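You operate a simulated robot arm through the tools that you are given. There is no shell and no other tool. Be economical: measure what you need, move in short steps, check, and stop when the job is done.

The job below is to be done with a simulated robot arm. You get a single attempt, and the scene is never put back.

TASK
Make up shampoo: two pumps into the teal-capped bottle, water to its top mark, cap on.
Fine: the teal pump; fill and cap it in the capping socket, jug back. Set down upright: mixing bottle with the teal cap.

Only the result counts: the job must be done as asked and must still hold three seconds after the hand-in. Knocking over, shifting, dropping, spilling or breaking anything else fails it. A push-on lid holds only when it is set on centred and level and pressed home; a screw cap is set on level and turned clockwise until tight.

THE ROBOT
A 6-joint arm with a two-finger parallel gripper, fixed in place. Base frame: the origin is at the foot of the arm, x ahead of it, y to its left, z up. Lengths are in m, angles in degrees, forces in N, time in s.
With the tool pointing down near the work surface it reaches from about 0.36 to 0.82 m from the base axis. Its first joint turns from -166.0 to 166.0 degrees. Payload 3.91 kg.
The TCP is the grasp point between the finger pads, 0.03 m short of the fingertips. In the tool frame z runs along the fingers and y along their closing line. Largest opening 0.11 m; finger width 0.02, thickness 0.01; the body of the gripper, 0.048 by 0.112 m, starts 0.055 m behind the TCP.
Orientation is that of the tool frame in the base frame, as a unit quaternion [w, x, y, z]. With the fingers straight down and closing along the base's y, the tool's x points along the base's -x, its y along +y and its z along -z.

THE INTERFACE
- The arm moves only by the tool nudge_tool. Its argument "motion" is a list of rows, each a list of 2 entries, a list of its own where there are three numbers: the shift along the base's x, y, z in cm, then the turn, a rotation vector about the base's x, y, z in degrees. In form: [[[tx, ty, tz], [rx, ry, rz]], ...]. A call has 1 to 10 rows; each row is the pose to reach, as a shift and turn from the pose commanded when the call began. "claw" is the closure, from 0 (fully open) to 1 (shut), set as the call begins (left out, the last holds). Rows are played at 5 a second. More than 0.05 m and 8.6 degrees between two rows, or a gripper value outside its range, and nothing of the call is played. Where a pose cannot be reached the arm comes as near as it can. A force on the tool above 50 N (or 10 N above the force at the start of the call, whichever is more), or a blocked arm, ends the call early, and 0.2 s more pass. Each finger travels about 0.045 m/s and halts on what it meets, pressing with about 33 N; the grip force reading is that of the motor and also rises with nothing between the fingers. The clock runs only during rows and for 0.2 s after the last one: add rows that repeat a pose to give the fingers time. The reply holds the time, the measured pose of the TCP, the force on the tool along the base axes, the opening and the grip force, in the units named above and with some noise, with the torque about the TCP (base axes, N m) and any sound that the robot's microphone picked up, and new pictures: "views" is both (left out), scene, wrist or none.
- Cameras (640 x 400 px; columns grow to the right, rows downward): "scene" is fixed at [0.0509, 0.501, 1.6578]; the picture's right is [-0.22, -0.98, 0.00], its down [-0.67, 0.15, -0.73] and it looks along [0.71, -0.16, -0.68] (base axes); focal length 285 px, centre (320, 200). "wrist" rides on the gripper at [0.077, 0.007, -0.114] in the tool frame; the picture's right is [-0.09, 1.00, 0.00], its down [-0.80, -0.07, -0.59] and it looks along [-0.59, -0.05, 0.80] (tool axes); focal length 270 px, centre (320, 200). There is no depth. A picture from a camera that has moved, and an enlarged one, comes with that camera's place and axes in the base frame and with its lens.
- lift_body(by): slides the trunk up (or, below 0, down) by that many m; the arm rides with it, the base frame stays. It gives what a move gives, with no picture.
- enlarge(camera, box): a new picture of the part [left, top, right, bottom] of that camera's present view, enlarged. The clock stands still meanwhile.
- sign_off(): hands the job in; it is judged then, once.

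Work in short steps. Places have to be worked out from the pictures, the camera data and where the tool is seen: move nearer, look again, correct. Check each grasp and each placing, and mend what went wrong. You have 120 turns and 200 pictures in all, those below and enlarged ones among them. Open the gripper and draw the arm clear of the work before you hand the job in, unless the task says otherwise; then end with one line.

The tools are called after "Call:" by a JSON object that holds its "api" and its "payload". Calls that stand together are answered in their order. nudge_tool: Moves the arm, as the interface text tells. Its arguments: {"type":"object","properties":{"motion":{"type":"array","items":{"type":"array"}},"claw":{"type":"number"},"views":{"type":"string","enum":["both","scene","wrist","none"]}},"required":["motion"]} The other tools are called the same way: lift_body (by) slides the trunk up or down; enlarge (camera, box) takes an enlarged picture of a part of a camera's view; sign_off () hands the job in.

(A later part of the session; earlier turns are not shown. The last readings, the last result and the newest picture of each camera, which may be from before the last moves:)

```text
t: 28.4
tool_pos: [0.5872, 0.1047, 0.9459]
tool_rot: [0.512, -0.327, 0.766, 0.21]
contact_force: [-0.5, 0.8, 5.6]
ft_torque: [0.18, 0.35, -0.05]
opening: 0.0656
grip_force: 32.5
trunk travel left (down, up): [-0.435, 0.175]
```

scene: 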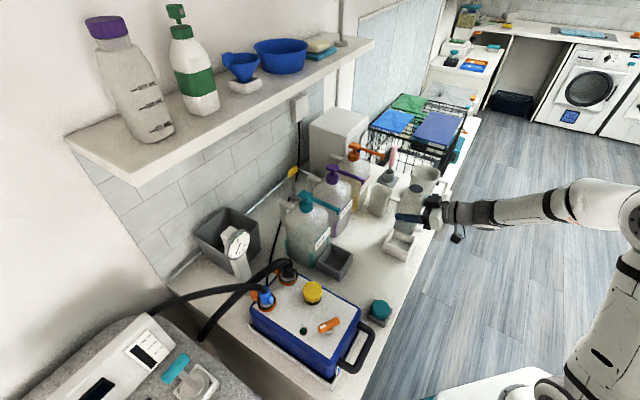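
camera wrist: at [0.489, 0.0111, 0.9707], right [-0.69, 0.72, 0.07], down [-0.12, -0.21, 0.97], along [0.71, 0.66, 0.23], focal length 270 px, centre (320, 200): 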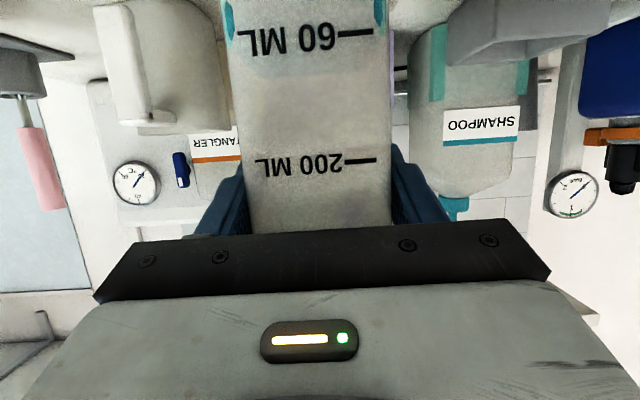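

Seated (z matches the original resting height, 5.6 N). I release and back away along the approach.

Call:
{"api": "nudge_tool", "payload": {"motion": [[[0, 0, 0.2], [0, 0, 0]], [[0, 0, 0.2], [0, 0, 0]], [[0, 0, 0.2], [0, 0, 0]], [[0, 0, 0.2], [0, 0, 0]], [[-2, -2, 0.2], [0, 0, 0]], [[-5, -5, 0.5], [0, 0, 0]], [[-8, -8, 1], [0, 0, 0]], [[-10, -10, 2], [0, 0, 0]]], "claw": 0}}

Call:
{"api": "enlarge", "payload": {"camera": "wrist", "box": [0, 0, 480, 300]}}

Call:
{"api": "enlarge", "payload": {"camera": "scene", "box": [340, 140, 480, 260]}}

```text
t: 30.1
tool_pos: [0.4846, 0.0041, 0.9662]
tool_rot: [0.511, -0.326, 0.767, 0.209]
contact_force: [0.4, 0.2, -0.3]
ft_torque: [-0.01, 0.0, 0.0]
opening: 0.1099
grip_force: 0.1
trunk travel left (down, up): [-0.435, 0.175]
camera wrist: at [0.3858, -0.0885, 0.9387], right [-0.69, 0.72, 0.07], down [-0.12, -0.21, 0.97], along [0.71, 0.66, 0.23], focal length 270 px, centre (320, 200)
```

scene: 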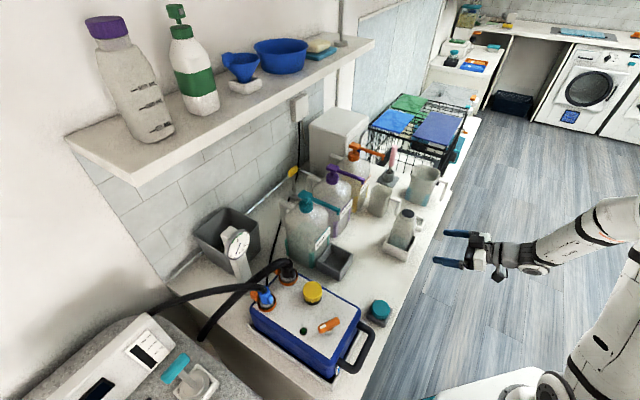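
wrist: 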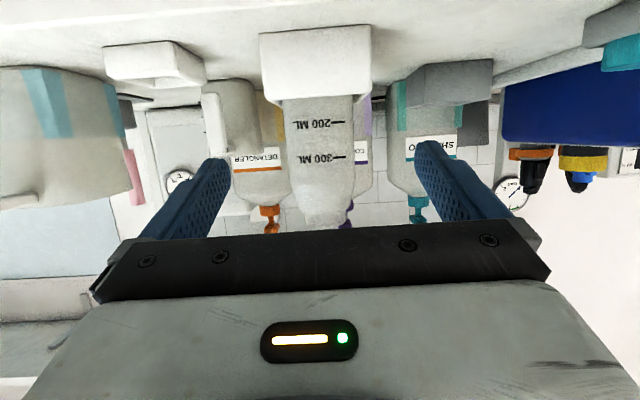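

```text
1.33 times, centred on (240, 150) of wrist
camera zoom: at [0.3858, -0.0885, 0.9387], right [-0.69, 0.72, 0.07], down [-0.12, -0.21, 0.97], along [0.71, 0.66, 0.23], focal length 360 px, centre (427, 267)
```

zoom: 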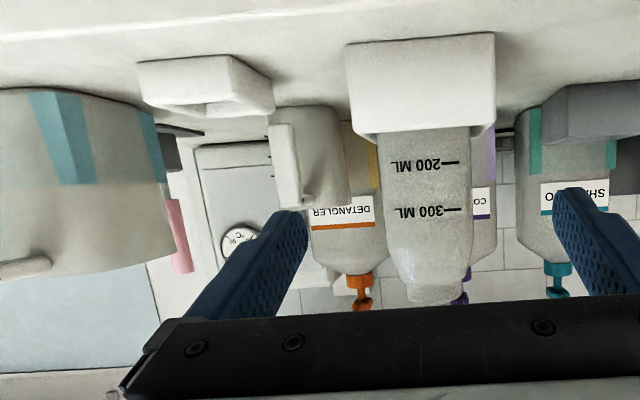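

```text
3.33 times, centred on (410, 200) of scene
camera zoom: at [0.0509, 0.501, 1.6578], right [-0.22, -0.98, 0.0], down [-0.67, 0.15, -0.73], along [0.71, -0.16, -0.68], focal length 951 px, centre (20, 200)
```

zoom: 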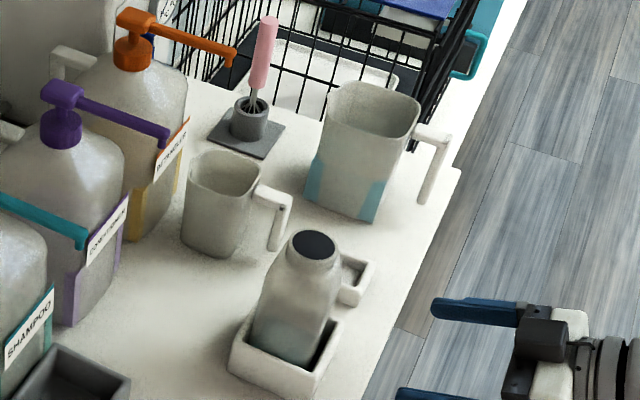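

The bottle stands in the white socket, level. Now I rise and tilt down to look into the jugs and locate the handle (fingers closed to see more).

Call:
{"api": "nudge_tool", "payload": {"motion": [[[0, -2, 4], [-5, 5, 0]], [[0, -4, 8], [-10, 10, 0]], [[0, -6, 12], [-15, 15, 0]], [[0, -8, 16], [-20, 20, 0]], [[0, -10, 20], [-25, 25, 0]], [[0, -11, 24], [-30, 30, 0]], [[0, -11, 28], [-30, 30, 0]], [[0, -11, 28], [-30, 30, 0]]], "claw": 1, "views": "wrist"}}

```text
t: 31.9
tool_pos: [0.4849, -0.109, 1.2454]
tool_rot: [0.197, -0.381, 0.9, 0.082]
contact_force: [0.0, -0.2, 0.1]
ft_torque: [0.03, 0.0, 0.01]
opening: 0.0
grip_force: 32.6
trunk travel left (down, up): [-0.435, 0.175]
camera wrist: at [0.3984, -0.187, 1.3168], right [-0.66, 0.75, 0.03], down [0.38, 0.3, 0.87], along [0.65, 0.59, -0.48], focal length 270 px, centre (320, 200)
```

wrist: 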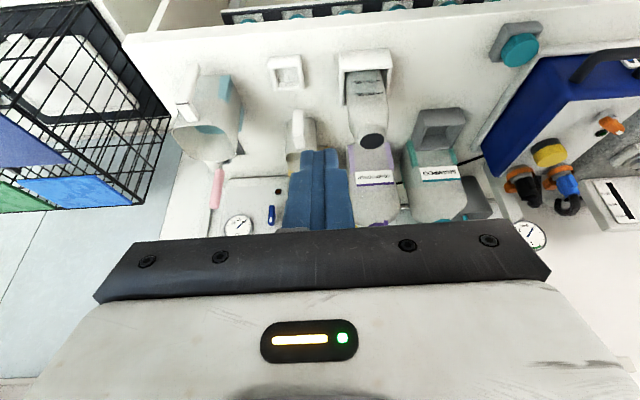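

Call:
{"api": "enlarge", "payload": {"camera": "wrist", "box": [150, 40, 310, 180]}}

```text
2.86 times, centred on (230, 110) of wrist
camera zoom: at [0.3984, -0.187, 1.3168], right [-0.66, 0.75, 0.03], down [0.38, 0.3, 0.87], along [0.65, 0.59, -0.48], focal length 772 px, centre (577, 457)
```

zoom: 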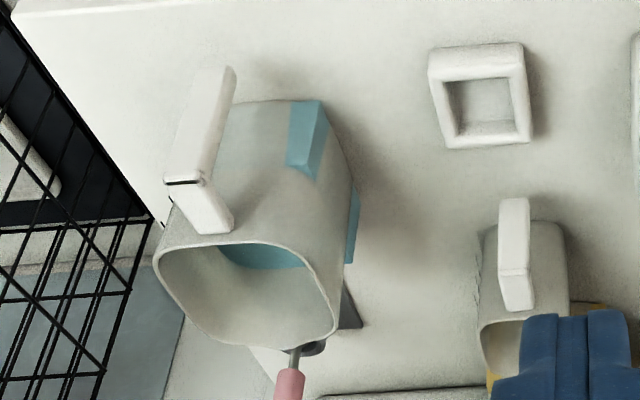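

Call:
{"api": "enlarge", "payload": {"camera": "scene", "box": [395, 155, 460, 215]}}

Call:
{"api": "enlarge", "payload": {"camera": "wrist", "box": [165, 60, 245, 140]}}

```text
6.67 times, centred on (428, 185) of scene
camera zoom: at [0.0509, 0.501, 1.6578], right [-0.22, -0.98, 0.0], down [-0.67, 0.15, -0.73], along [0.71, -0.16, -0.68], focal length 1902 px, centre (-397, 300)
```

zoom: 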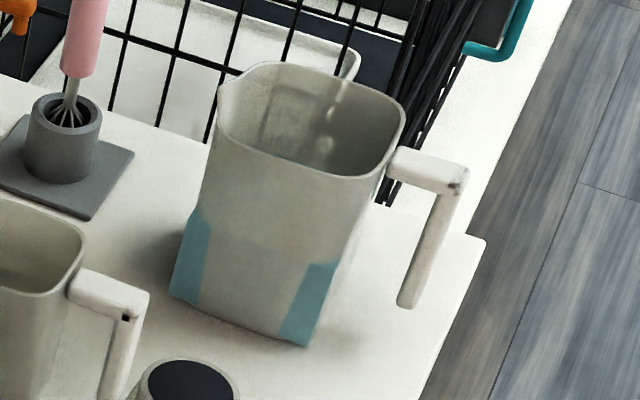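

```text
5.00 times, centred on (205, 100) of wrist
camera zoom: at [0.3984, -0.187, 1.3168], right [-0.66, 0.75, 0.03], down [0.38, 0.3, 0.87], along [0.65, 0.59, -0.48], focal length 1351 px, centre (895, 700)
```

zoom: 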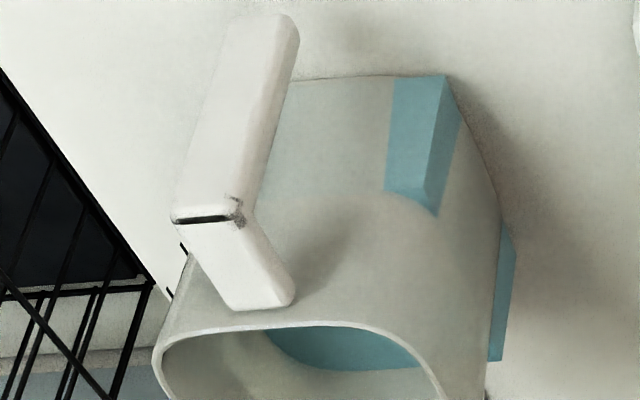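

The big jug holds the water: handle bar is near (0.745, -0.145), z 0.90–0.985, pointing at the robot, with the spout opposite. I move to a pre-grasp in front of the handle, fingers part open.

Call:
{"api": "nudge_tool", "payload": {"motion": [[[2, -1.5, -3.5], [3.7, -3.7, 0]], [[4, -3, -7], [7.5, -7.5, 0]], [[6.5, -4.5, -10.5], [11, -11, 0]], [[9, -6, -14], [15, -15, 0]], [[11.5, -7, -17.5], [18.7, -18.7, 0]], [[14, -8, -21], [22.5, -22.5, 0]], [[17, -9, -24.5], [26, -26, 0]], [[19.6, -10, -28], [29, -29, 0]], [[19.6, -10, -28], [29, -29, 0]]], "claw": 0.5}}

```text
t: 34.0
tool_pos: [0.6842, -0.2074, 0.9638]
tool_rot: [0.503, -0.329, 0.773, 0.206]
contact_force: [0.1, -0.6, 0.0]
ft_torque: [0.01, 0.02, 0.0]
opening: 0.055
grip_force: 0.1
trunk travel left (down, up): [-0.435, 0.175]
camera wrist: at [0.5851, -0.2996, 0.9399], right [-0.69, 0.72, 0.07], down [-0.11, -0.19, 0.98], along [0.72, 0.66, 0.21], focal length 270 px, centre (320, 200)
```

scene: 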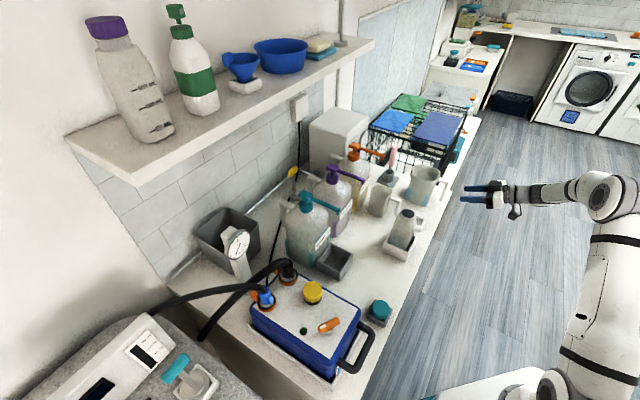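
wrist: 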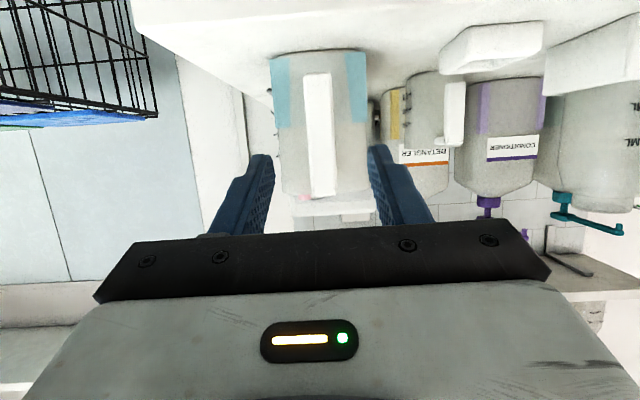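

Handle is centred between the fingers. I advance around the bar.

Call:
{"api": "nudge_tool", "payload": {"motion": [[[2.5, 2, -0.5], [0, 0, 0]], [[5, 4.5, -0.9], [0, 0, 0]], [[5.8, 5.1, -0.9], [0, 0, 0]], [[5.8, 5.1, -0.9], [0, 0, 0]]]}}

Call:
{"api": "enlarge", "payload": {"camera": "scene", "box": [395, 155, 475, 225]}}

```text
t: 35.0
tool_pos: [0.7413, -0.1548, 0.956]
tool_rot: [0.502, -0.329, 0.773, 0.206]
contact_force: [0.6, 0.6, 0.0]
ft_torque: [0.0, -0.01, -0.01]
opening: 0.0554
grip_force: 0.1
trunk travel left (down, up): [-0.435, 0.175]
camera wrist: at [0.642, -0.248, 0.9323], right [-0.69, 0.72, 0.07], down [-0.11, -0.19, 0.98], along [0.72, 0.66, 0.21], focal length 270 px, centre (320, 200)
```

scene: 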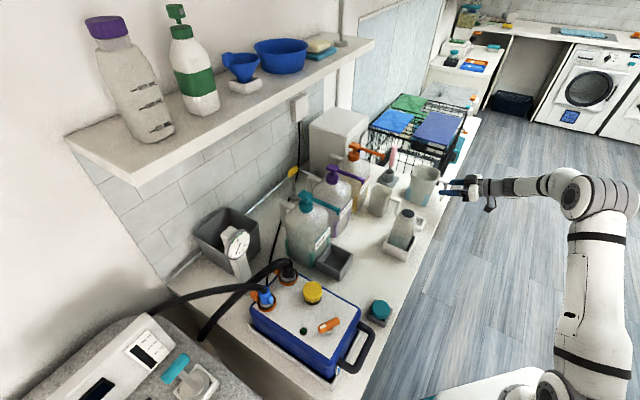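
wrist: 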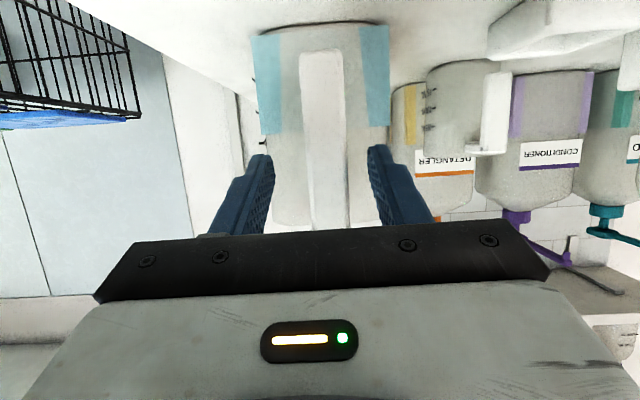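

```text
5.71 times, centred on (435, 190) of scene
camera zoom: at [0.0509, 0.501, 1.6578], right [-0.22, -0.98, 0.0], down [-0.67, 0.15, -0.73], along [0.71, -0.16, -0.68], focal length 1630 px, centre (-337, 257)
```

zoom: 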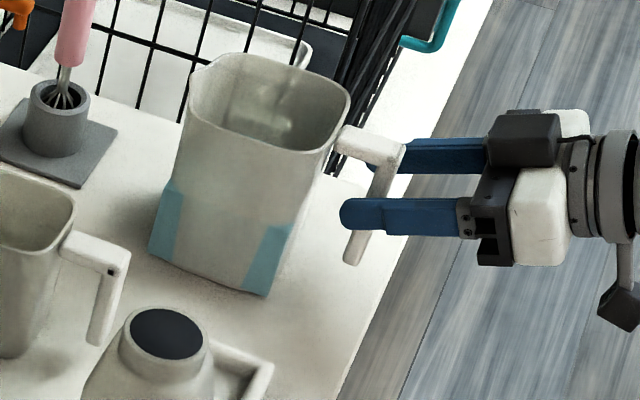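

I advance 0.8 cm more and slightly up to take the bar close under its corner, then close.

Call:
{"api": "nudge_tool", "payload": {"motion": [[[0.6, 0.6, 0.5], [0, 0, 0]], [[0.6, 0.6, 0.5], [0, 0, 0]], [[0.6, 0.6, 0.5], [0, 0, 0]], [[0.6, 0.6, 0.5], [0, 0, 0]], [[0.6, 0.6, 0.5], [0, 0, 0]]], "claw": 1}}

Call:
{"api": "enlarge", "payload": {"camera": "scene", "box": [395, 155, 475, 225]}}

```text
t: 36.1
tool_pos: [0.7477, -0.1497, 0.9613]
tool_rot: [0.503, -0.328, 0.773, 0.205]
contact_force: [-0.8, 1.2, -0.4]
ft_torque: [0.21, 0.19, 0.02]
opening: 0.0218
grip_force: 32.4
trunk travel left (down, up): [-0.435, 0.175]
camera wrist: at [0.6475, -0.2415, 0.9376], right [-0.69, 0.72, 0.07], down [-0.11, -0.19, 0.98], along [0.72, 0.66, 0.21], focal length 270 px, centre (320, 200)
```

scene: 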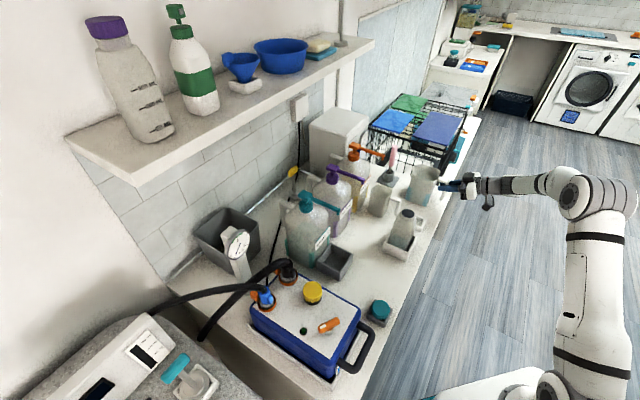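
wrist: 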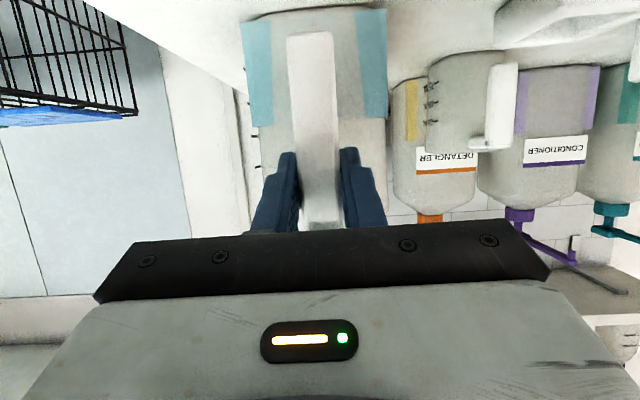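

```text
5.71 times, centred on (435, 190) of scene
camera zoom: at [0.0509, 0.501, 1.6578], right [-0.22, -0.98, 0.0], down [-0.67, 0.15, -0.73], along [0.71, -0.16, -0.68], focal length 1630 px, centre (-337, 257)
```

zoom: 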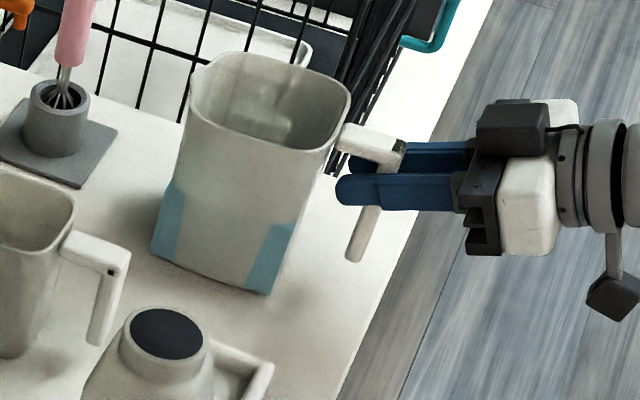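

Handle gripped (22 mm). Lift 1.2 cm as a slip test.

Call:
{"api": "nudge_tool", "payload": {"motion": [[[0, 0, 0.4], [0, 0, 0]], [[0, 0, 0.8], [0, 0, 0]], [[0, 0, 1.2], [0, 0, 0]], [[0, 0, 1.2], [0, 0, 0]]], "views": "wrist"}}

Call:
{"api": "enlarge", "payload": {"camera": "scene", "box": [395, 155, 475, 225]}}

```text
t: 37.1
tool_pos: [0.7478, -0.1493, 0.9733]
tool_rot: [0.502, -0.329, 0.773, 0.206]
contact_force: [-0.3, -0.4, -3.5]
ft_torque: [-0.1, 0.17, 0.01]
opening: 0.0217
grip_force: 33.3
trunk travel left (down, up): [-0.435, 0.175]
camera wrist: at [0.6477, -0.2421, 0.9496], right [-0.69, 0.72, 0.07], down [-0.11, -0.19, 0.98], along [0.72, 0.66, 0.21], focal length 270 px, centre (320, 200)
```

wrist: 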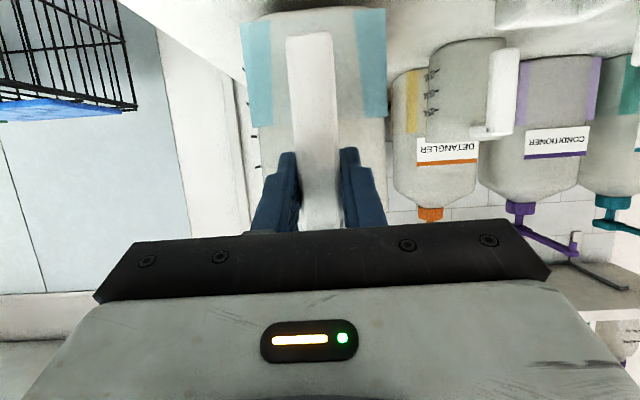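

```text
5.71 times, centred on (435, 190) of scene
camera zoom: at [0.0509, 0.501, 1.6578], right [-0.22, -0.98, 0.0], down [-0.67, 0.15, -0.73], along [0.71, -0.16, -0.68], focal length 1630 px, centre (-337, 257)
```

zoom: 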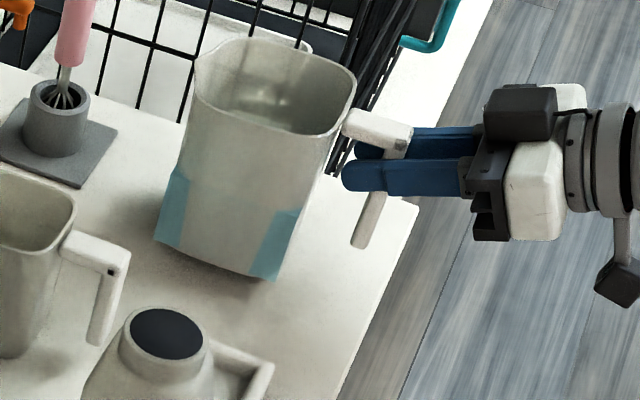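

Reads ~3.5 N, no visible slip. I lift 3 cm more and recheck weight.

Call:
{"api": "nudge_tool", "payload": {"motion": [[[0, 0, 1], [0, 0, 0]], [[0, 0, 2], [0, 0, 0]], [[0, 0, 3], [0, 0, 0]], [[0, 0, 3], [0, 0, 0]], [[0, 0, 3], [0, 0, 0]]], "views": "wrist"}}

Call:
{"api": "enlarge", "payload": {"camera": "scene", "box": [395, 145, 475, 215]}}

```text
t: 38.4
tool_pos: [0.746, -0.1479, 1.0044]
tool_rot: [0.502, -0.329, 0.773, 0.206]
contact_force: [-0.2, 1.1, -1.9]
ft_torque: [-0.14, 0.16, 0.03]
opening: 0.0217
grip_force: 33.3
trunk travel left (down, up): [-0.435, 0.175]
camera wrist: at [0.6473, -0.2416, 0.9793], right [-0.69, 0.72, 0.07], down [-0.11, -0.19, 0.98], along [0.72, 0.66, 0.21], focal length 270 px, centre (320, 200)
```

wrist: 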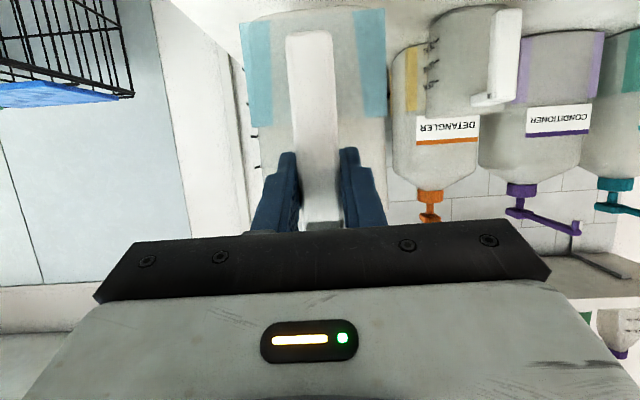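

```text
5.71 times, centred on (435, 180) of scene
camera zoom: at [0.0509, 0.501, 1.6578], right [-0.22, -0.98, 0.0], down [-0.67, 0.15, -0.73], along [0.71, -0.16, -0.68], focal length 1630 px, centre (-337, 314)
```

zoom: 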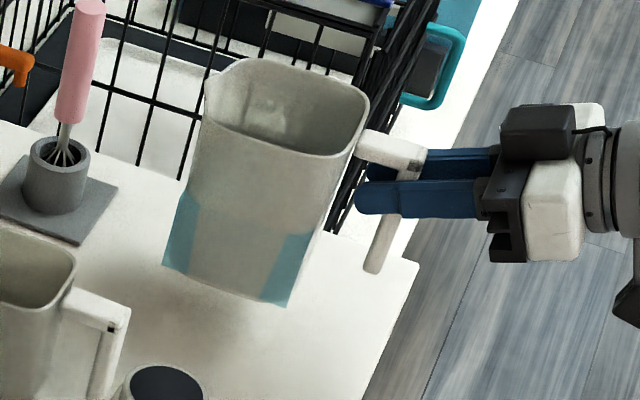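

Jug is up and stable without slip, though lighter than expected (~2.7 N). I check the interiors of both jugs before committing.

Call:
{"api": "enlarge", "payload": {"camera": "scene", "box": [360, 145, 450, 225]}}

Call:
{"api": "enlarge", "payload": {"camera": "wrist", "box": [230, 0, 410, 120]}}

```text
5.00 times, centred on (405, 185) of scene
camera zoom: at [0.0509, 0.501, 1.6578], right [-0.22, -0.98, 0.0], down [-0.67, 0.15, -0.73], along [0.71, -0.16, -0.68], focal length 1426 px, centre (-105, 275)
```

zoom: 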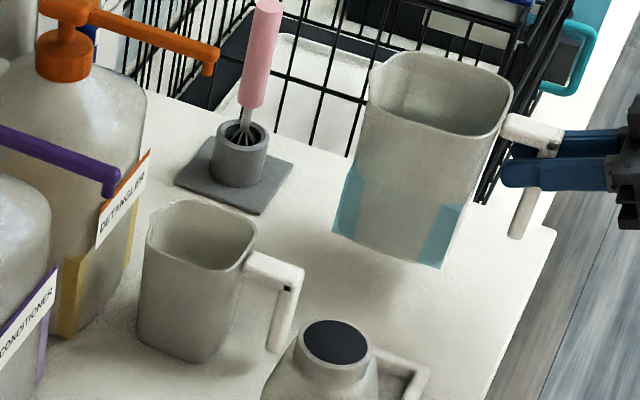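

```text
3.33 times, centred on (320, 60) of wrist
camera zoom: at [0.6473, -0.2416, 0.9793], right [-0.69, 0.72, 0.07], down [-0.11, -0.19, 0.98], along [0.72, 0.66, 0.21], focal length 901 px, centre (320, 667)
```

zoom: 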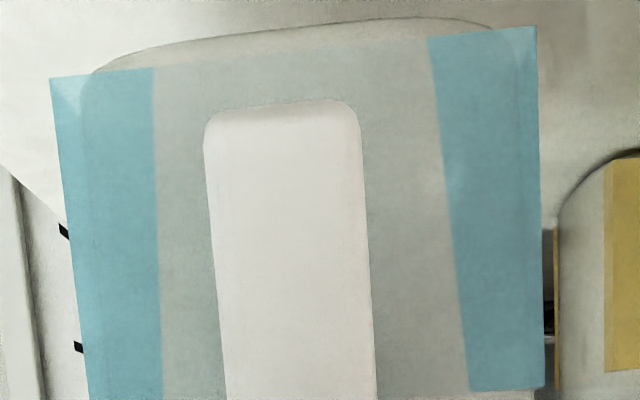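

The liquid is drawn as boxes whose corners poke out: the big jug is ~60 % full, the small one empty. I carry the jug up and over to in front of/above the bottle, pitching only ~15° for now.

Call:
{"api": "nudge_tool", "payload": {"motion": [[[0, 0, 3], [0, 0, 0]], [[0, 0, 6], [0, 0, 0]], [[-2, -1, 9.5], [0, 0, 0]], [[-4.5, 0, 12.5], [0, 0, 0]], [[-7.5, 2, 15], [-2, 2, 0]], [[-10.5, 4, 17], [-4, 4, 0]], [[-13.5, 6, 19], [-6, 6, 0]], [[-16.5, 8, 20.5], [-8, 8, 0]], [[-19.5, 10, 21.6], [-10, 10, 0]], [[-19.5, 10, 21.6], [-10, 10, 0]]]}}

```text
t: 40.5
tool_pos: [0.5529, -0.0474, 1.2186]
tool_rot: [0.401, -0.352, 0.829, 0.165]
contact_force: [0.0, 0.9, -2.6]
ft_torque: [-0.11, 0.14, 0.0]
opening: 0.0216
grip_force: 33.4
trunk travel left (down, up): [-0.435, 0.175]
camera wrist: at [0.4514, -0.1423, 1.2289], right [-0.68, 0.73, 0.06], down [0.07, -0.02, 1.0], along [0.73, 0.68, -0.04], focal length 270 px, centre (320, 200)
```

scene: 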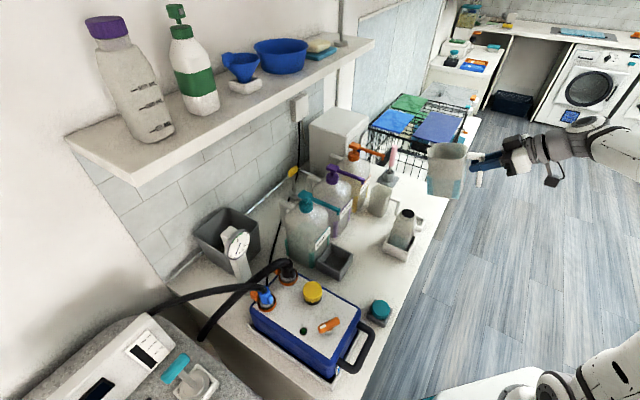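
wrist: 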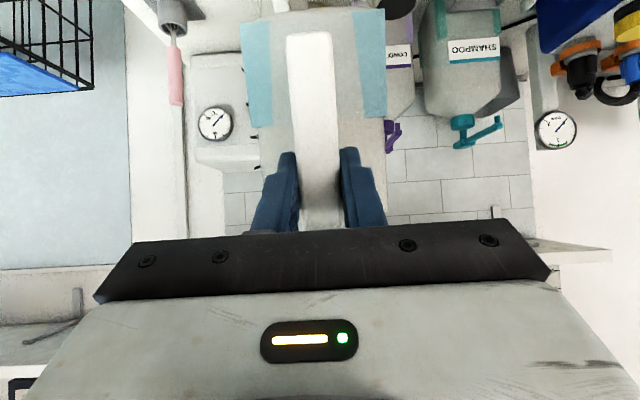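

Carrying fine. Now move to align over the bottle and pitch to ~38°, still high (lip ≈1.157).

Call:
{"api": "nudge_tool", "payload": {"motion": [[[-1.5, 1.5, 0], [-4, 4, 0]], [[-3, 3, 0], [-8, 8, 0]], [[-4.5, 4.5, 0], [-12, 12, 0]], [[-5.9, 5.8, 0], [-16.5, 16.5, 0]], [[-5.9, 5.8, 0], [-16.5, 16.5, 0]]]}}

Call:
{"api": "enlarge", "payload": {"camera": "scene", "box": [360, 140, 480, 260]}}

```text
t: 41.8
tool_pos: [0.4945, 0.0101, 1.2194]
tool_rot: [0.224, -0.378, 0.893, 0.093]
contact_force: [-1.0, 0.8, -1.8]
ft_torque: [-0.08, 0.06, 0.01]
opening: 0.0217
grip_force: 32.9
trunk travel left (down, up): [-0.435, 0.175]
camera wrist: at [0.4036, -0.0726, 1.2839], right [-0.66, 0.75, 0.04], down [0.35, 0.26, 0.9], along [0.67, 0.61, -0.43], focal length 270 px, centre (320, 200)
```

scene: 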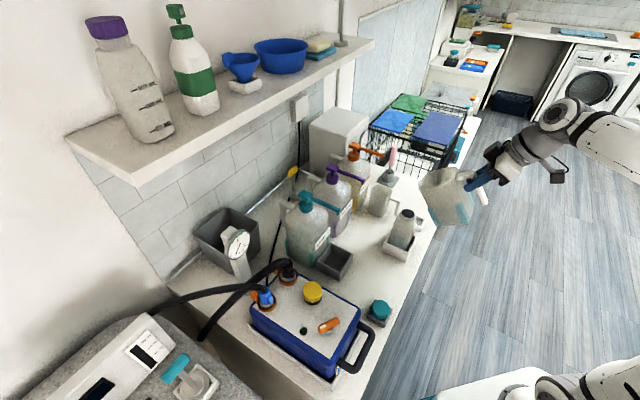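
wrist: 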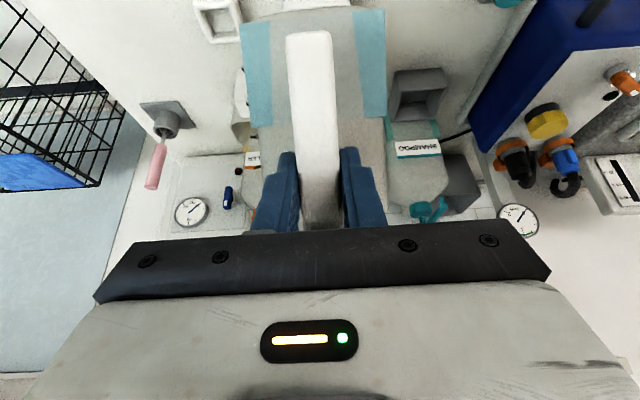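

```text
3.33 times, centred on (420, 200) of scene
camera zoom: at [0.0509, 0.501, 1.6578], right [-0.22, -0.98, 0.0], down [-0.67, 0.15, -0.73], along [0.71, -0.16, -0.68], focal length 951 px, centre (-13, 200)
```

zoom: 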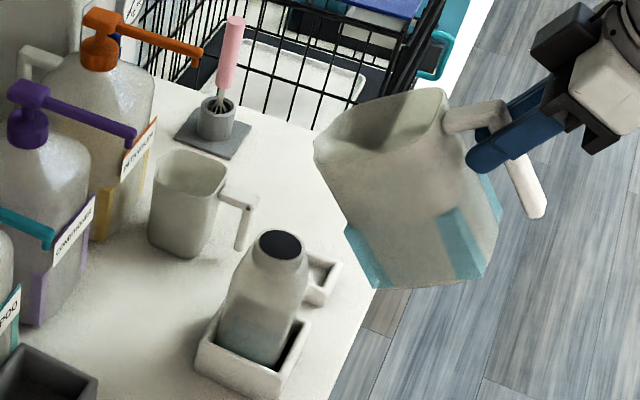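

Computed lip position matches the picture (0.584, 0.099). I descend so the lip is ~3 cm above the mouth with a touch more pitch.

Call:
{"api": "nudge_tool", "payload": {"motion": [[[0, 0, -3], [-1, 1, 0]], [[0.1, 0.1, -6], [-2, 2, 0]], [[0.3, 0.3, -8.6], [-3, 3, 0]], [[0.3, 0.3, -8.6], [-3, 3, 0]]], "views": "scene"}}

Call:
{"api": "enlarge", "payload": {"camera": "scene", "box": [365, 170, 455, 260]}}

```text
t: 42.8
tool_pos: [0.4965, 0.0122, 1.1334]
tool_rot: [0.191, -0.382, 0.901, 0.08]
contact_force: [-0.4, -0.8, -2.6]
ft_torque: [-0.04, 0.07, 0.0]
opening: 0.022
grip_force: 32.7
trunk travel left (down, up): [-0.435, 0.175]
```

scene: 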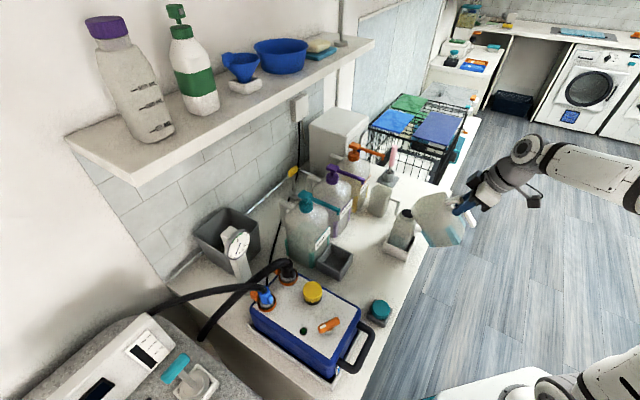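

```text
4.44 times, centred on (410, 215) of scene
camera zoom: at [0.0509, 0.501, 1.6578], right [-0.22, -0.98, 0.0], down [-0.67, 0.15, -0.73], along [0.71, -0.16, -0.68], focal length 1268 px, centre (-80, 133)
```

zoom: 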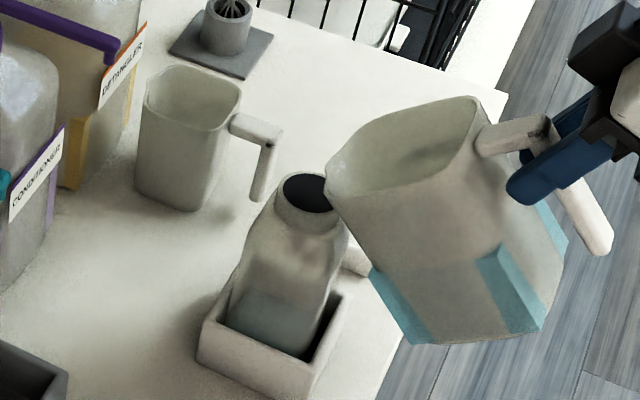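

The lip looks slightly low and ~1 cm short of centre. I raise 1 cm and advance ~1 cm, then recheck before pouring.

Call:
{"api": "nudge_tool", "payload": {"motion": [[[0.2, 0.2, 0.5], [0, 0, 0]], [[0.75, 0.75, 1], [0, 0, 0]], [[0.75, 0.75, 1], [0, 0, 0]]], "views": "none"}}

Call:
{"api": "enlarge", "payload": {"camera": "scene", "box": [385, 190, 435, 240]}}

```text
t: 43.5
tool_pos: [0.5038, 0.0189, 1.1436]
tool_rot: [0.192, -0.382, 0.9, 0.081]
contact_force: [-0.3, -0.7, -2.0]
ft_torque: [-0.06, 0.07, 0.0]
opening: 0.0217
grip_force: 32.8
trunk travel left (down, up): [-0.435, 0.175]
```

```text
8.00 times, centred on (410, 215) of scene
camera zoom: at [0.0509, 0.501, 1.6578], right [-0.22, -0.98, 0.0], down [-0.67, 0.15, -0.73], along [0.71, -0.16, -0.68], focal length 2282 px, centre (-400, 80)
```

zoom: 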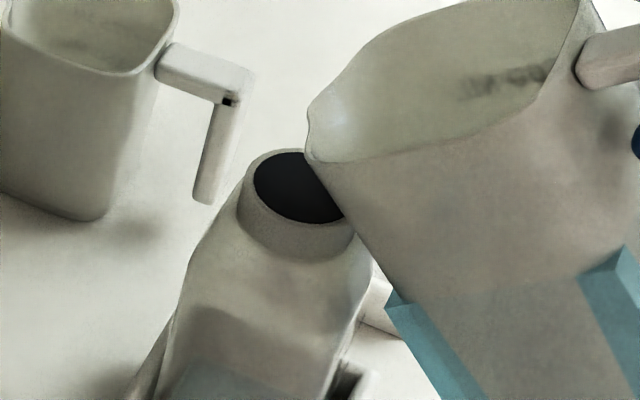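

Lip centre now ≈(0.589, 0.105, 1.06), almost over the mouth centre. I start pitching in 5° steps, compensating so the lip stays fixed (3 mm back for stream throw).

Call:
{"api": "nudge_tool", "payload": {"motion": [[[0.15, 0.15, 0.5], [-1.8, 1.8, 0]], [[0.34, 0.34, 1.03], [-3.54, 3.54, 0]], [[0.34, 0.34, 1.03], [-3.54, 3.54, 0]]], "views": "none"}}

Call:
{"api": "enlarge", "payload": {"camera": "scene", "box": [380, 190, 440, 260]}}

```text
t: 44.4
tool_pos: [0.5064, 0.0214, 1.1532]
tool_rot: [0.152, -0.384, 0.909, 0.064]
contact_force: [-0.2, 0.1, -3.7]
ft_torque: [-0.05, 0.06, 0.02]
opening: 0.0219
grip_force: 33.4
trunk travel left (down, up): [-0.435, 0.175]
```

```text
5.71 times, centred on (410, 225) of scene
camera zoom: at [0.0509, 0.501, 1.6578], right [-0.22, -0.98, 0.0], down [-0.67, 0.15, -0.73], along [0.71, -0.16, -0.68], focal length 1630 px, centre (-194, 57)
```

zoom: 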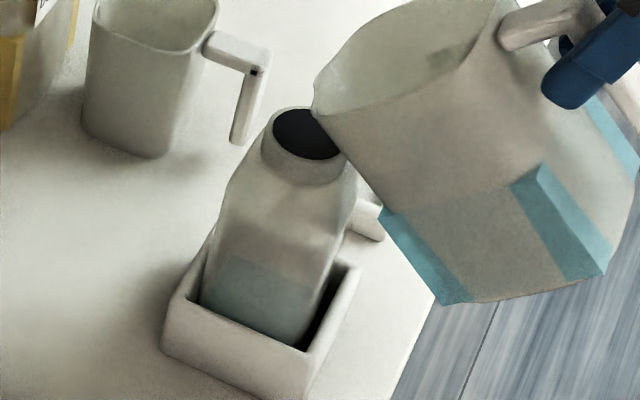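

No flow yet. Another 5°.

Call:
{"api": "nudge_tool", "payload": {"motion": [[[0.3, 0.3, 0.5], [-1.8, 1.8, 0]], [[0.6, 0.6, 0.95], [-3.54, 3.54, 0]], [[0.6, 0.6, 0.95], [-3.54, 3.54, 0]]], "views": "none"}}

Call:
{"api": "enlarge", "payload": {"camera": "scene", "box": [380, 190, 440, 260]}}

```text
t: 45.1
tool_pos: [0.5134, 0.0297, 1.163]
tool_rot: [0.111, -0.387, 0.914, 0.048]
contact_force: [-0.6, -0.4, -2.7]
ft_torque: [-0.04, 0.06, -0.01]
opening: 0.0219
grip_force: 33.3
trunk travel left (down, up): [-0.435, 0.175]
```

```text
5.71 times, centred on (410, 225) of scene
camera zoom: at [0.0509, 0.501, 1.6578], right [-0.22, -0.98, 0.0], down [-0.67, 0.15, -0.73], along [0.71, -0.16, -0.68], focal length 1630 px, centre (-194, 57)
```

zoom: 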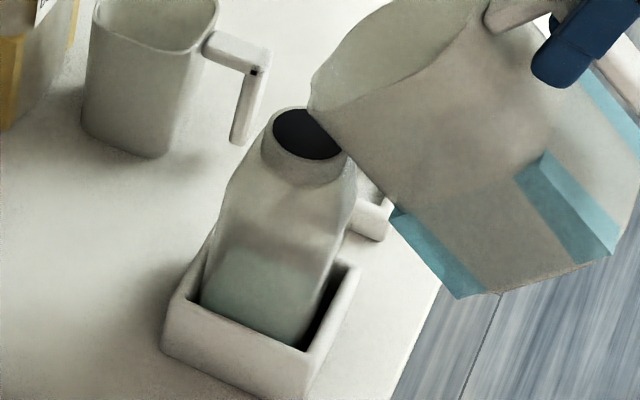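

The tinted surface's far edge rose from y≈258 to ≈245, so pouring has begun into the bottle. I hold 0.6 s and watch.

Call:
{"api": "nudge_tool", "payload": {"motion": [[[0, 0, 0], [0, 0, 0]], [[0, 0, 0], [0, 0, 0]]], "views": "none"}}

Call:
{"api": "enlarge", "payload": {"camera": "scene", "box": [380, 190, 440, 260]}}

```text
t: 45.8
tool_pos: [0.5133, 0.0282, 1.1635]
tool_rot: [0.112, -0.387, 0.914, 0.048]
contact_force: [-0.3, -0.1, -1.6]
ft_torque: [-0.03, 0.06, 0.03]
opening: 0.0219
grip_force: 33.5
trunk travel left (down, up): [-0.435, 0.175]
```

```text
5.71 times, centred on (410, 225) of scene
camera zoom: at [0.0509, 0.501, 1.6578], right [-0.22, -0.98, 0.0], down [-0.67, 0.15, -0.73], along [0.71, -0.16, -0.68], focal length 1630 px, centre (-194, 57)
```

zoom: 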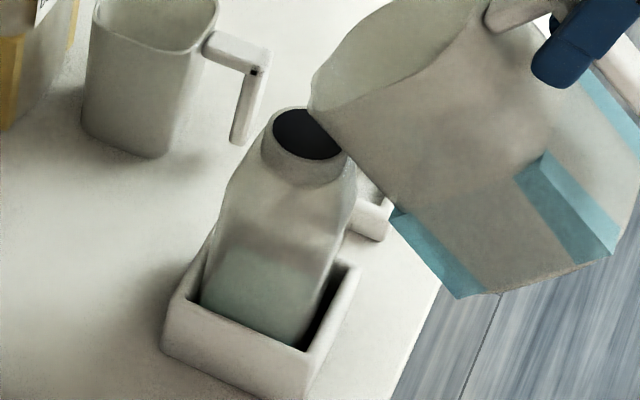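

Flow stops when the tilt is held, so poured volume is set by tilt (~40 ml so far). I pitch 4° more with compensation.

Call:
{"api": "nudge_tool", "payload": {"motion": [[[0.27, 0.27, 0.36], [-1.4, 1.4, 0]], [[0.53, 0.53, 0.71], [-2.83, 2.83, 0]], [[0.53, 0.53, 0.71], [-2.83, 2.83, 0]], [[0.53, 0.53, 0.71], [-2.83, 2.83, 0]]], "views": "none"}}

Call:
{"api": "enlarge", "payload": {"camera": "scene", "box": [380, 190, 440, 260]}}

```text
t: 46.8
tool_pos: [0.5187, 0.033, 1.1699]
tool_rot: [0.08, -0.389, 0.917, 0.034]
contact_force: [0.7, -0.3, -2.4]
ft_torque: [0.01, -0.01, -0.01]
opening: 0.0218
grip_force: 33.1
trunk travel left (down, up): [-0.435, 0.175]
```

```text
5.71 times, centred on (410, 225) of scene
camera zoom: at [0.0509, 0.501, 1.6578], right [-0.22, -0.98, 0.0], down [-0.67, 0.15, -0.73], along [0.71, -0.16, -0.68], focal length 1630 px, centre (-194, 57)
```

zoom: 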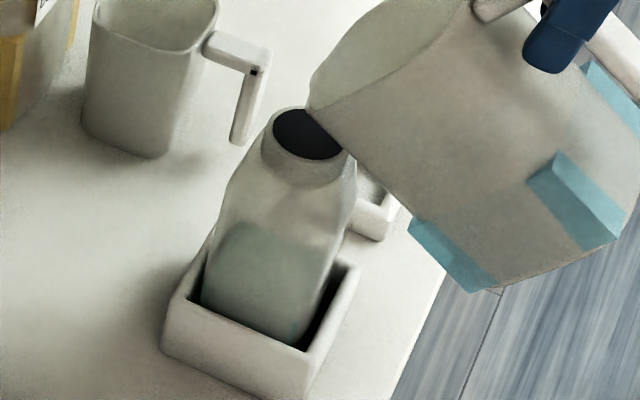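

Level is now about 150 ml by my estimate. Another 4°.

Call:
{"api": "nudge_tool", "payload": {"motion": [[[0.28, 0.28, 0.33], [-1.4, 1.4, 0]], [[0.57, 0.57, 0.65], [-2.83, 2.83, 0]], [[0.57, 0.57, 0.65], [-2.83, 2.83, 0]], [[0.57, 0.57, 0.65], [-2.83, 2.83, 0]]], "views": "none"}}

Call:
{"api": "enlarge", "payload": {"camera": "scene", "box": [380, 190, 440, 260]}}

```text
t: 47.8
tool_pos: [0.5241, 0.0381, 1.1765]
tool_rot: [0.048, -0.39, 0.919, 0.022]
contact_force: [-0.3, -0.6, -3.3]
ft_torque: [-0.02, 0.01, -0.01]
opening: 0.0217
grip_force: 33.2
trunk travel left (down, up): [-0.435, 0.175]
```

```text
5.71 times, centred on (410, 225) of scene
camera zoom: at [0.0509, 0.501, 1.6578], right [-0.22, -0.98, 0.0], down [-0.67, 0.15, -0.73], along [0.71, -0.16, -0.68], focal length 1630 px, centre (-194, 57)
```

zoom: 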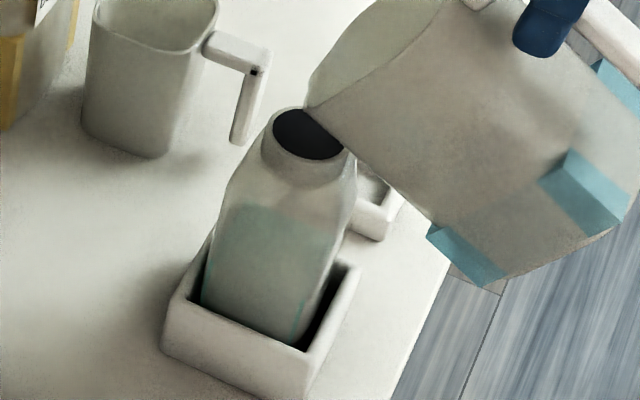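

Call:
{"api": "enlarge", "payload": {"camera": "scene", "box": [388, 200, 424, 254]}}

Call:
{"api": "enlarge", "payload": {"camera": "wrist", "box": [120, 0, 520, 240]}}

```text
7.41 times, centred on (406, 227) of scene
camera zoom: at [0.0509, 0.501, 1.6578], right [-0.22, -0.98, 0.0], down [-0.67, 0.15, -0.73], along [0.71, -0.16, -0.68], focal length 2113 px, centre (-317, 0)
```

zoom: 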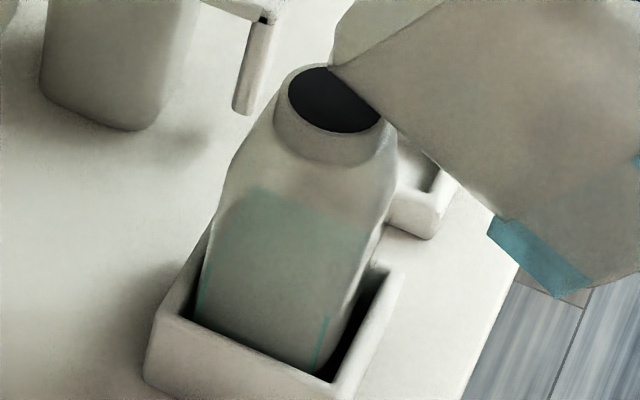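

```text
1.60 times, centred on (320, 120) of wrist
camera zoom: at [0.4584, -0.0196, 1.2817], right [-0.65, 0.76, 0.01], down [0.56, 0.48, 0.67], along [0.5, 0.45, -0.74], focal length 432 px, centre (320, 328)
```

zoom: 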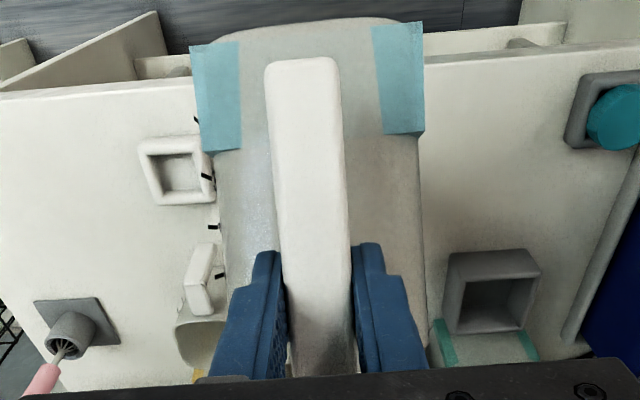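

Near edge of the surface reads z≈0.943, far ≈0.933; the 300 ml mark is ≈0.958. Another 3°.

Call:
{"api": "nudge_tool", "payload": {"motion": [[[0.22, 0.22, 0.22], [-1.06, 1.06, 0]], [[0.44, 0.44, 0.45], [-2.12, 2.12, 0]], [[0.44, 0.44, 0.45], [-2.12, 2.12, 0]], [[0.44, 0.44, 0.45], [-2.12, 2.12, 0]]], "views": "none"}}

Call:
{"api": "enlarge", "payload": {"camera": "scene", "box": [388, 200, 424, 254]}}

```text
t: 48.8
tool_pos: [0.5282, 0.043, 1.1814]
tool_rot: [0.024, -0.389, 0.921, 0.011]
contact_force: [1.1, 1.2, -3.2]
ft_torque: [-0.02, 0.04, 0.03]
opening: 0.0219
grip_force: 33.3
trunk travel left (down, up): [-0.435, 0.175]
```

```text
7.41 times, centred on (406, 227) of scene
camera zoom: at [0.0509, 0.501, 1.6578], right [-0.22, -0.98, 0.0], down [-0.67, 0.15, -0.73], along [0.71, -0.16, -0.68], focal length 2113 px, centre (-317, 0)
```

zoom: 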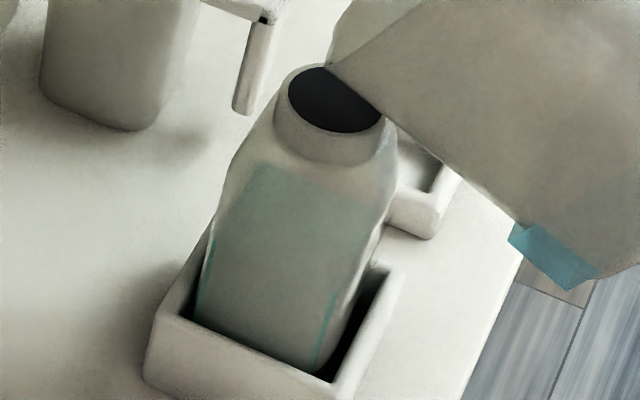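

Near edge ≈0.959, far ≈0.949 – right about the 300 ml mark. I pitch the jug back (lip kept over the mouth), raise it, then check the level against the mark with the wrist camera.

Call:
{"api": "nudge_tool", "payload": {"motion": [[[-0.6, -0.6, -0.4], [3.5, -3.5, 0]], [[-1.2, -1.2, -1.0], [7, -7, 0]], [[-1.8, -1.8, -1.8], [11, -11, 0]], [[-2.2, -2.2, -1.0], [14, -14, 0]], [[-3, -3, 2], [17, -17, 0]], [[-4, -4, 6], [20, -20, 0]], [[-4, -4, 10], [24, -24, 0]], [[-4, -4, 10], [24, -24, 0]]], "views": "scene"}}

Call:
{"api": "enlarge", "payload": {"camera": "scene", "box": [380, 150, 470, 260]}}

```text
t: 50.5
tool_pos: [0.4883, 0.004, 1.2787]
tool_rot: [0.293, -0.37, 0.873, 0.121]
contact_force: [-0.5, -0.5, -2.6]
ft_torque: [-0.1, 0.08, -0.01]
opening: 0.0217
grip_force: 33.1
trunk travel left (down, up): [-0.435, 0.175]
```

scene: 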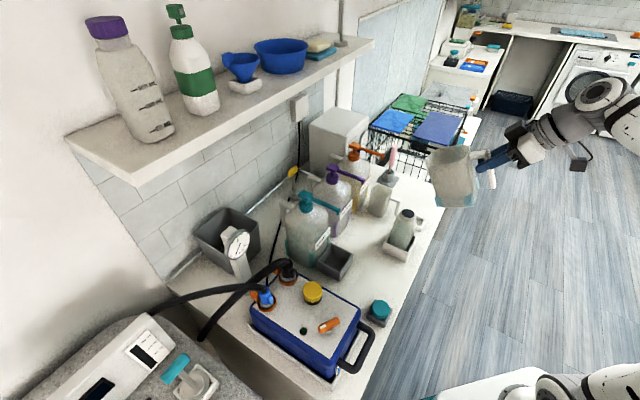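

```text
3.64 times, centred on (425, 205) of scene
camera zoom: at [0.0509, 0.501, 1.6578], right [-0.22, -0.98, 0.0], down [-0.67, 0.15, -0.73], along [0.71, -0.16, -0.68], focal length 1037 px, centre (-62, 182)
```

zoom: 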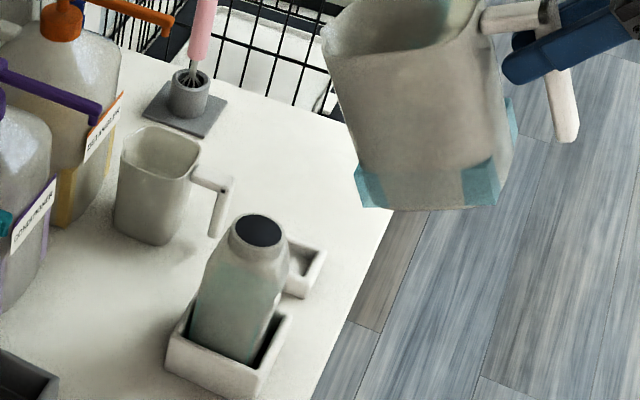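

No spills seen. I carry the jug upright to the front-right of the bottle so the wrist camera can see the 300 ml mark.

Call:
{"api": "nudge_tool", "payload": {"motion": [[[2, -4, 0], [3, -3, 0]], [[4, -8, -0.5], [6, -6, 0]], [[5.6, -12.4, -1], [9, -9, 0]], [[5.6, -12.4, -5.8], [12, -12, 0]], [[5.6, -12.4, -10.6], [15, -15, 0]], [[5.6, -12.4, -15.4], [18, -18, 0]], [[5.6, -12.4, -20.2], [20, -20, 0]], [[5.6, -12.4, -24.8], [20, -20, 0]], [[5.6, -12.4, -24.8], [20, -20, 0]]], "views": "wrist"}}

Call:
{"api": "enlarge", "payload": {"camera": "wrist", "box": [380, 40, 500, 160]}}

```text
t: 52.5
tool_pos: [0.5468, -0.1198, 1.0331]
tool_rot: [0.499, -0.329, 0.775, 0.204]
contact_force: [1.1, 0.5, -1.5]
ft_torque: [-0.14, 0.16, -0.02]
opening: 0.0219
grip_force: 32.9
trunk travel left (down, up): [-0.435, 0.175]
camera wrist: at [0.4454, -0.2126, 1.0097], right [-0.69, 0.72, 0.07], down [-0.1, -0.19, 0.98], along [0.72, 0.66, 0.2], focal length 270 px, centre (320, 200)
```

wrist: 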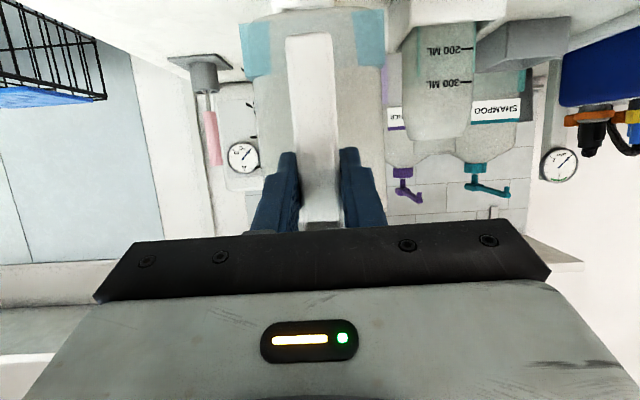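

```text
3.33 times, centred on (440, 100) of wrist
camera zoom: at [0.4454, -0.2126, 1.0097], right [-0.69, 0.72, 0.07], down [-0.1, -0.19, 0.98], along [0.72, 0.66, 0.2], focal length 901 px, centre (-80, 533)
```

zoom: 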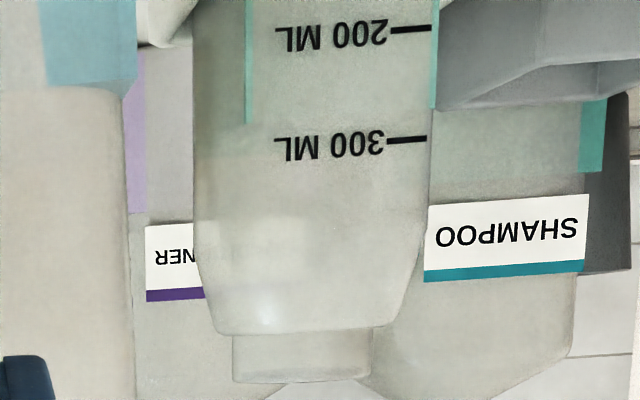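

Call:
{"api": "enlarge", "payload": {"camera": "wrist", "box": [415, 40, 475, 90]}}

```text
8.00 times, centred on (445, 65) of wrist
camera zoom: at [0.4454, -0.2126, 1.0097], right [-0.69, 0.72, 0.07], down [-0.1, -0.19, 0.98], along [0.72, 0.66, 0.2], focal length 2162 px, centre (-680, 1280)
```

zoom: 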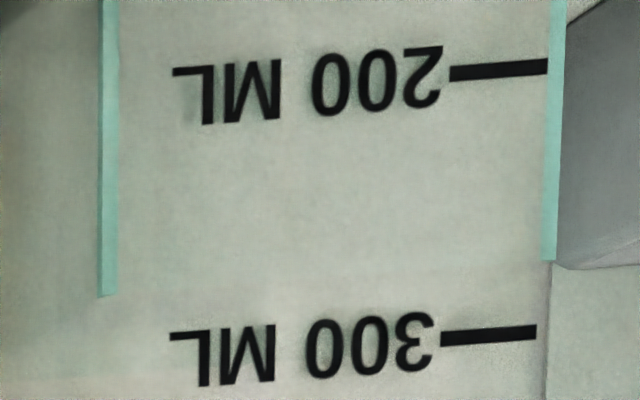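

The level is at ≈273 ml (70 px below the mark, 264 px per 100 ml). I need ~26 ml more, about 1.5° past the previous pour angle. First retrace to the high position.

Call:
{"api": "nudge_tool", "payload": {"motion": [[[0, 0, 4.6], [0, 0, 0]], [[0, 0, 9.4], [-2, 2, 0]], [[0, 0, 14.2], [-5, 5, 0]], [[0, 0, 19], [-8, 8, 0]], [[0, 0, 23.8], [-11, 11, 0]], [[-1.6, 4.4, 24.5], [-14, 14, 0]], [[-3.6, 8.4, 24.8], [-17, 17, 0]], [[-5.6, 12.4, 24.8], [-20, 20, 0]], [[-5.6, 12.4, 24.8], [-20, 20, 0]]], "views": "none"}}

```text
t: 54.5
tool_pos: [0.4893, 0.0041, 1.279]
tool_rot: [0.293, -0.37, 0.874, 0.12]
contact_force: [0.2, -0.3, -2.5]
ft_torque: [-0.07, 0.1, 0.01]
opening: 0.0216
grip_force: 33.1
trunk travel left (down, up): [-0.435, 0.175]
```

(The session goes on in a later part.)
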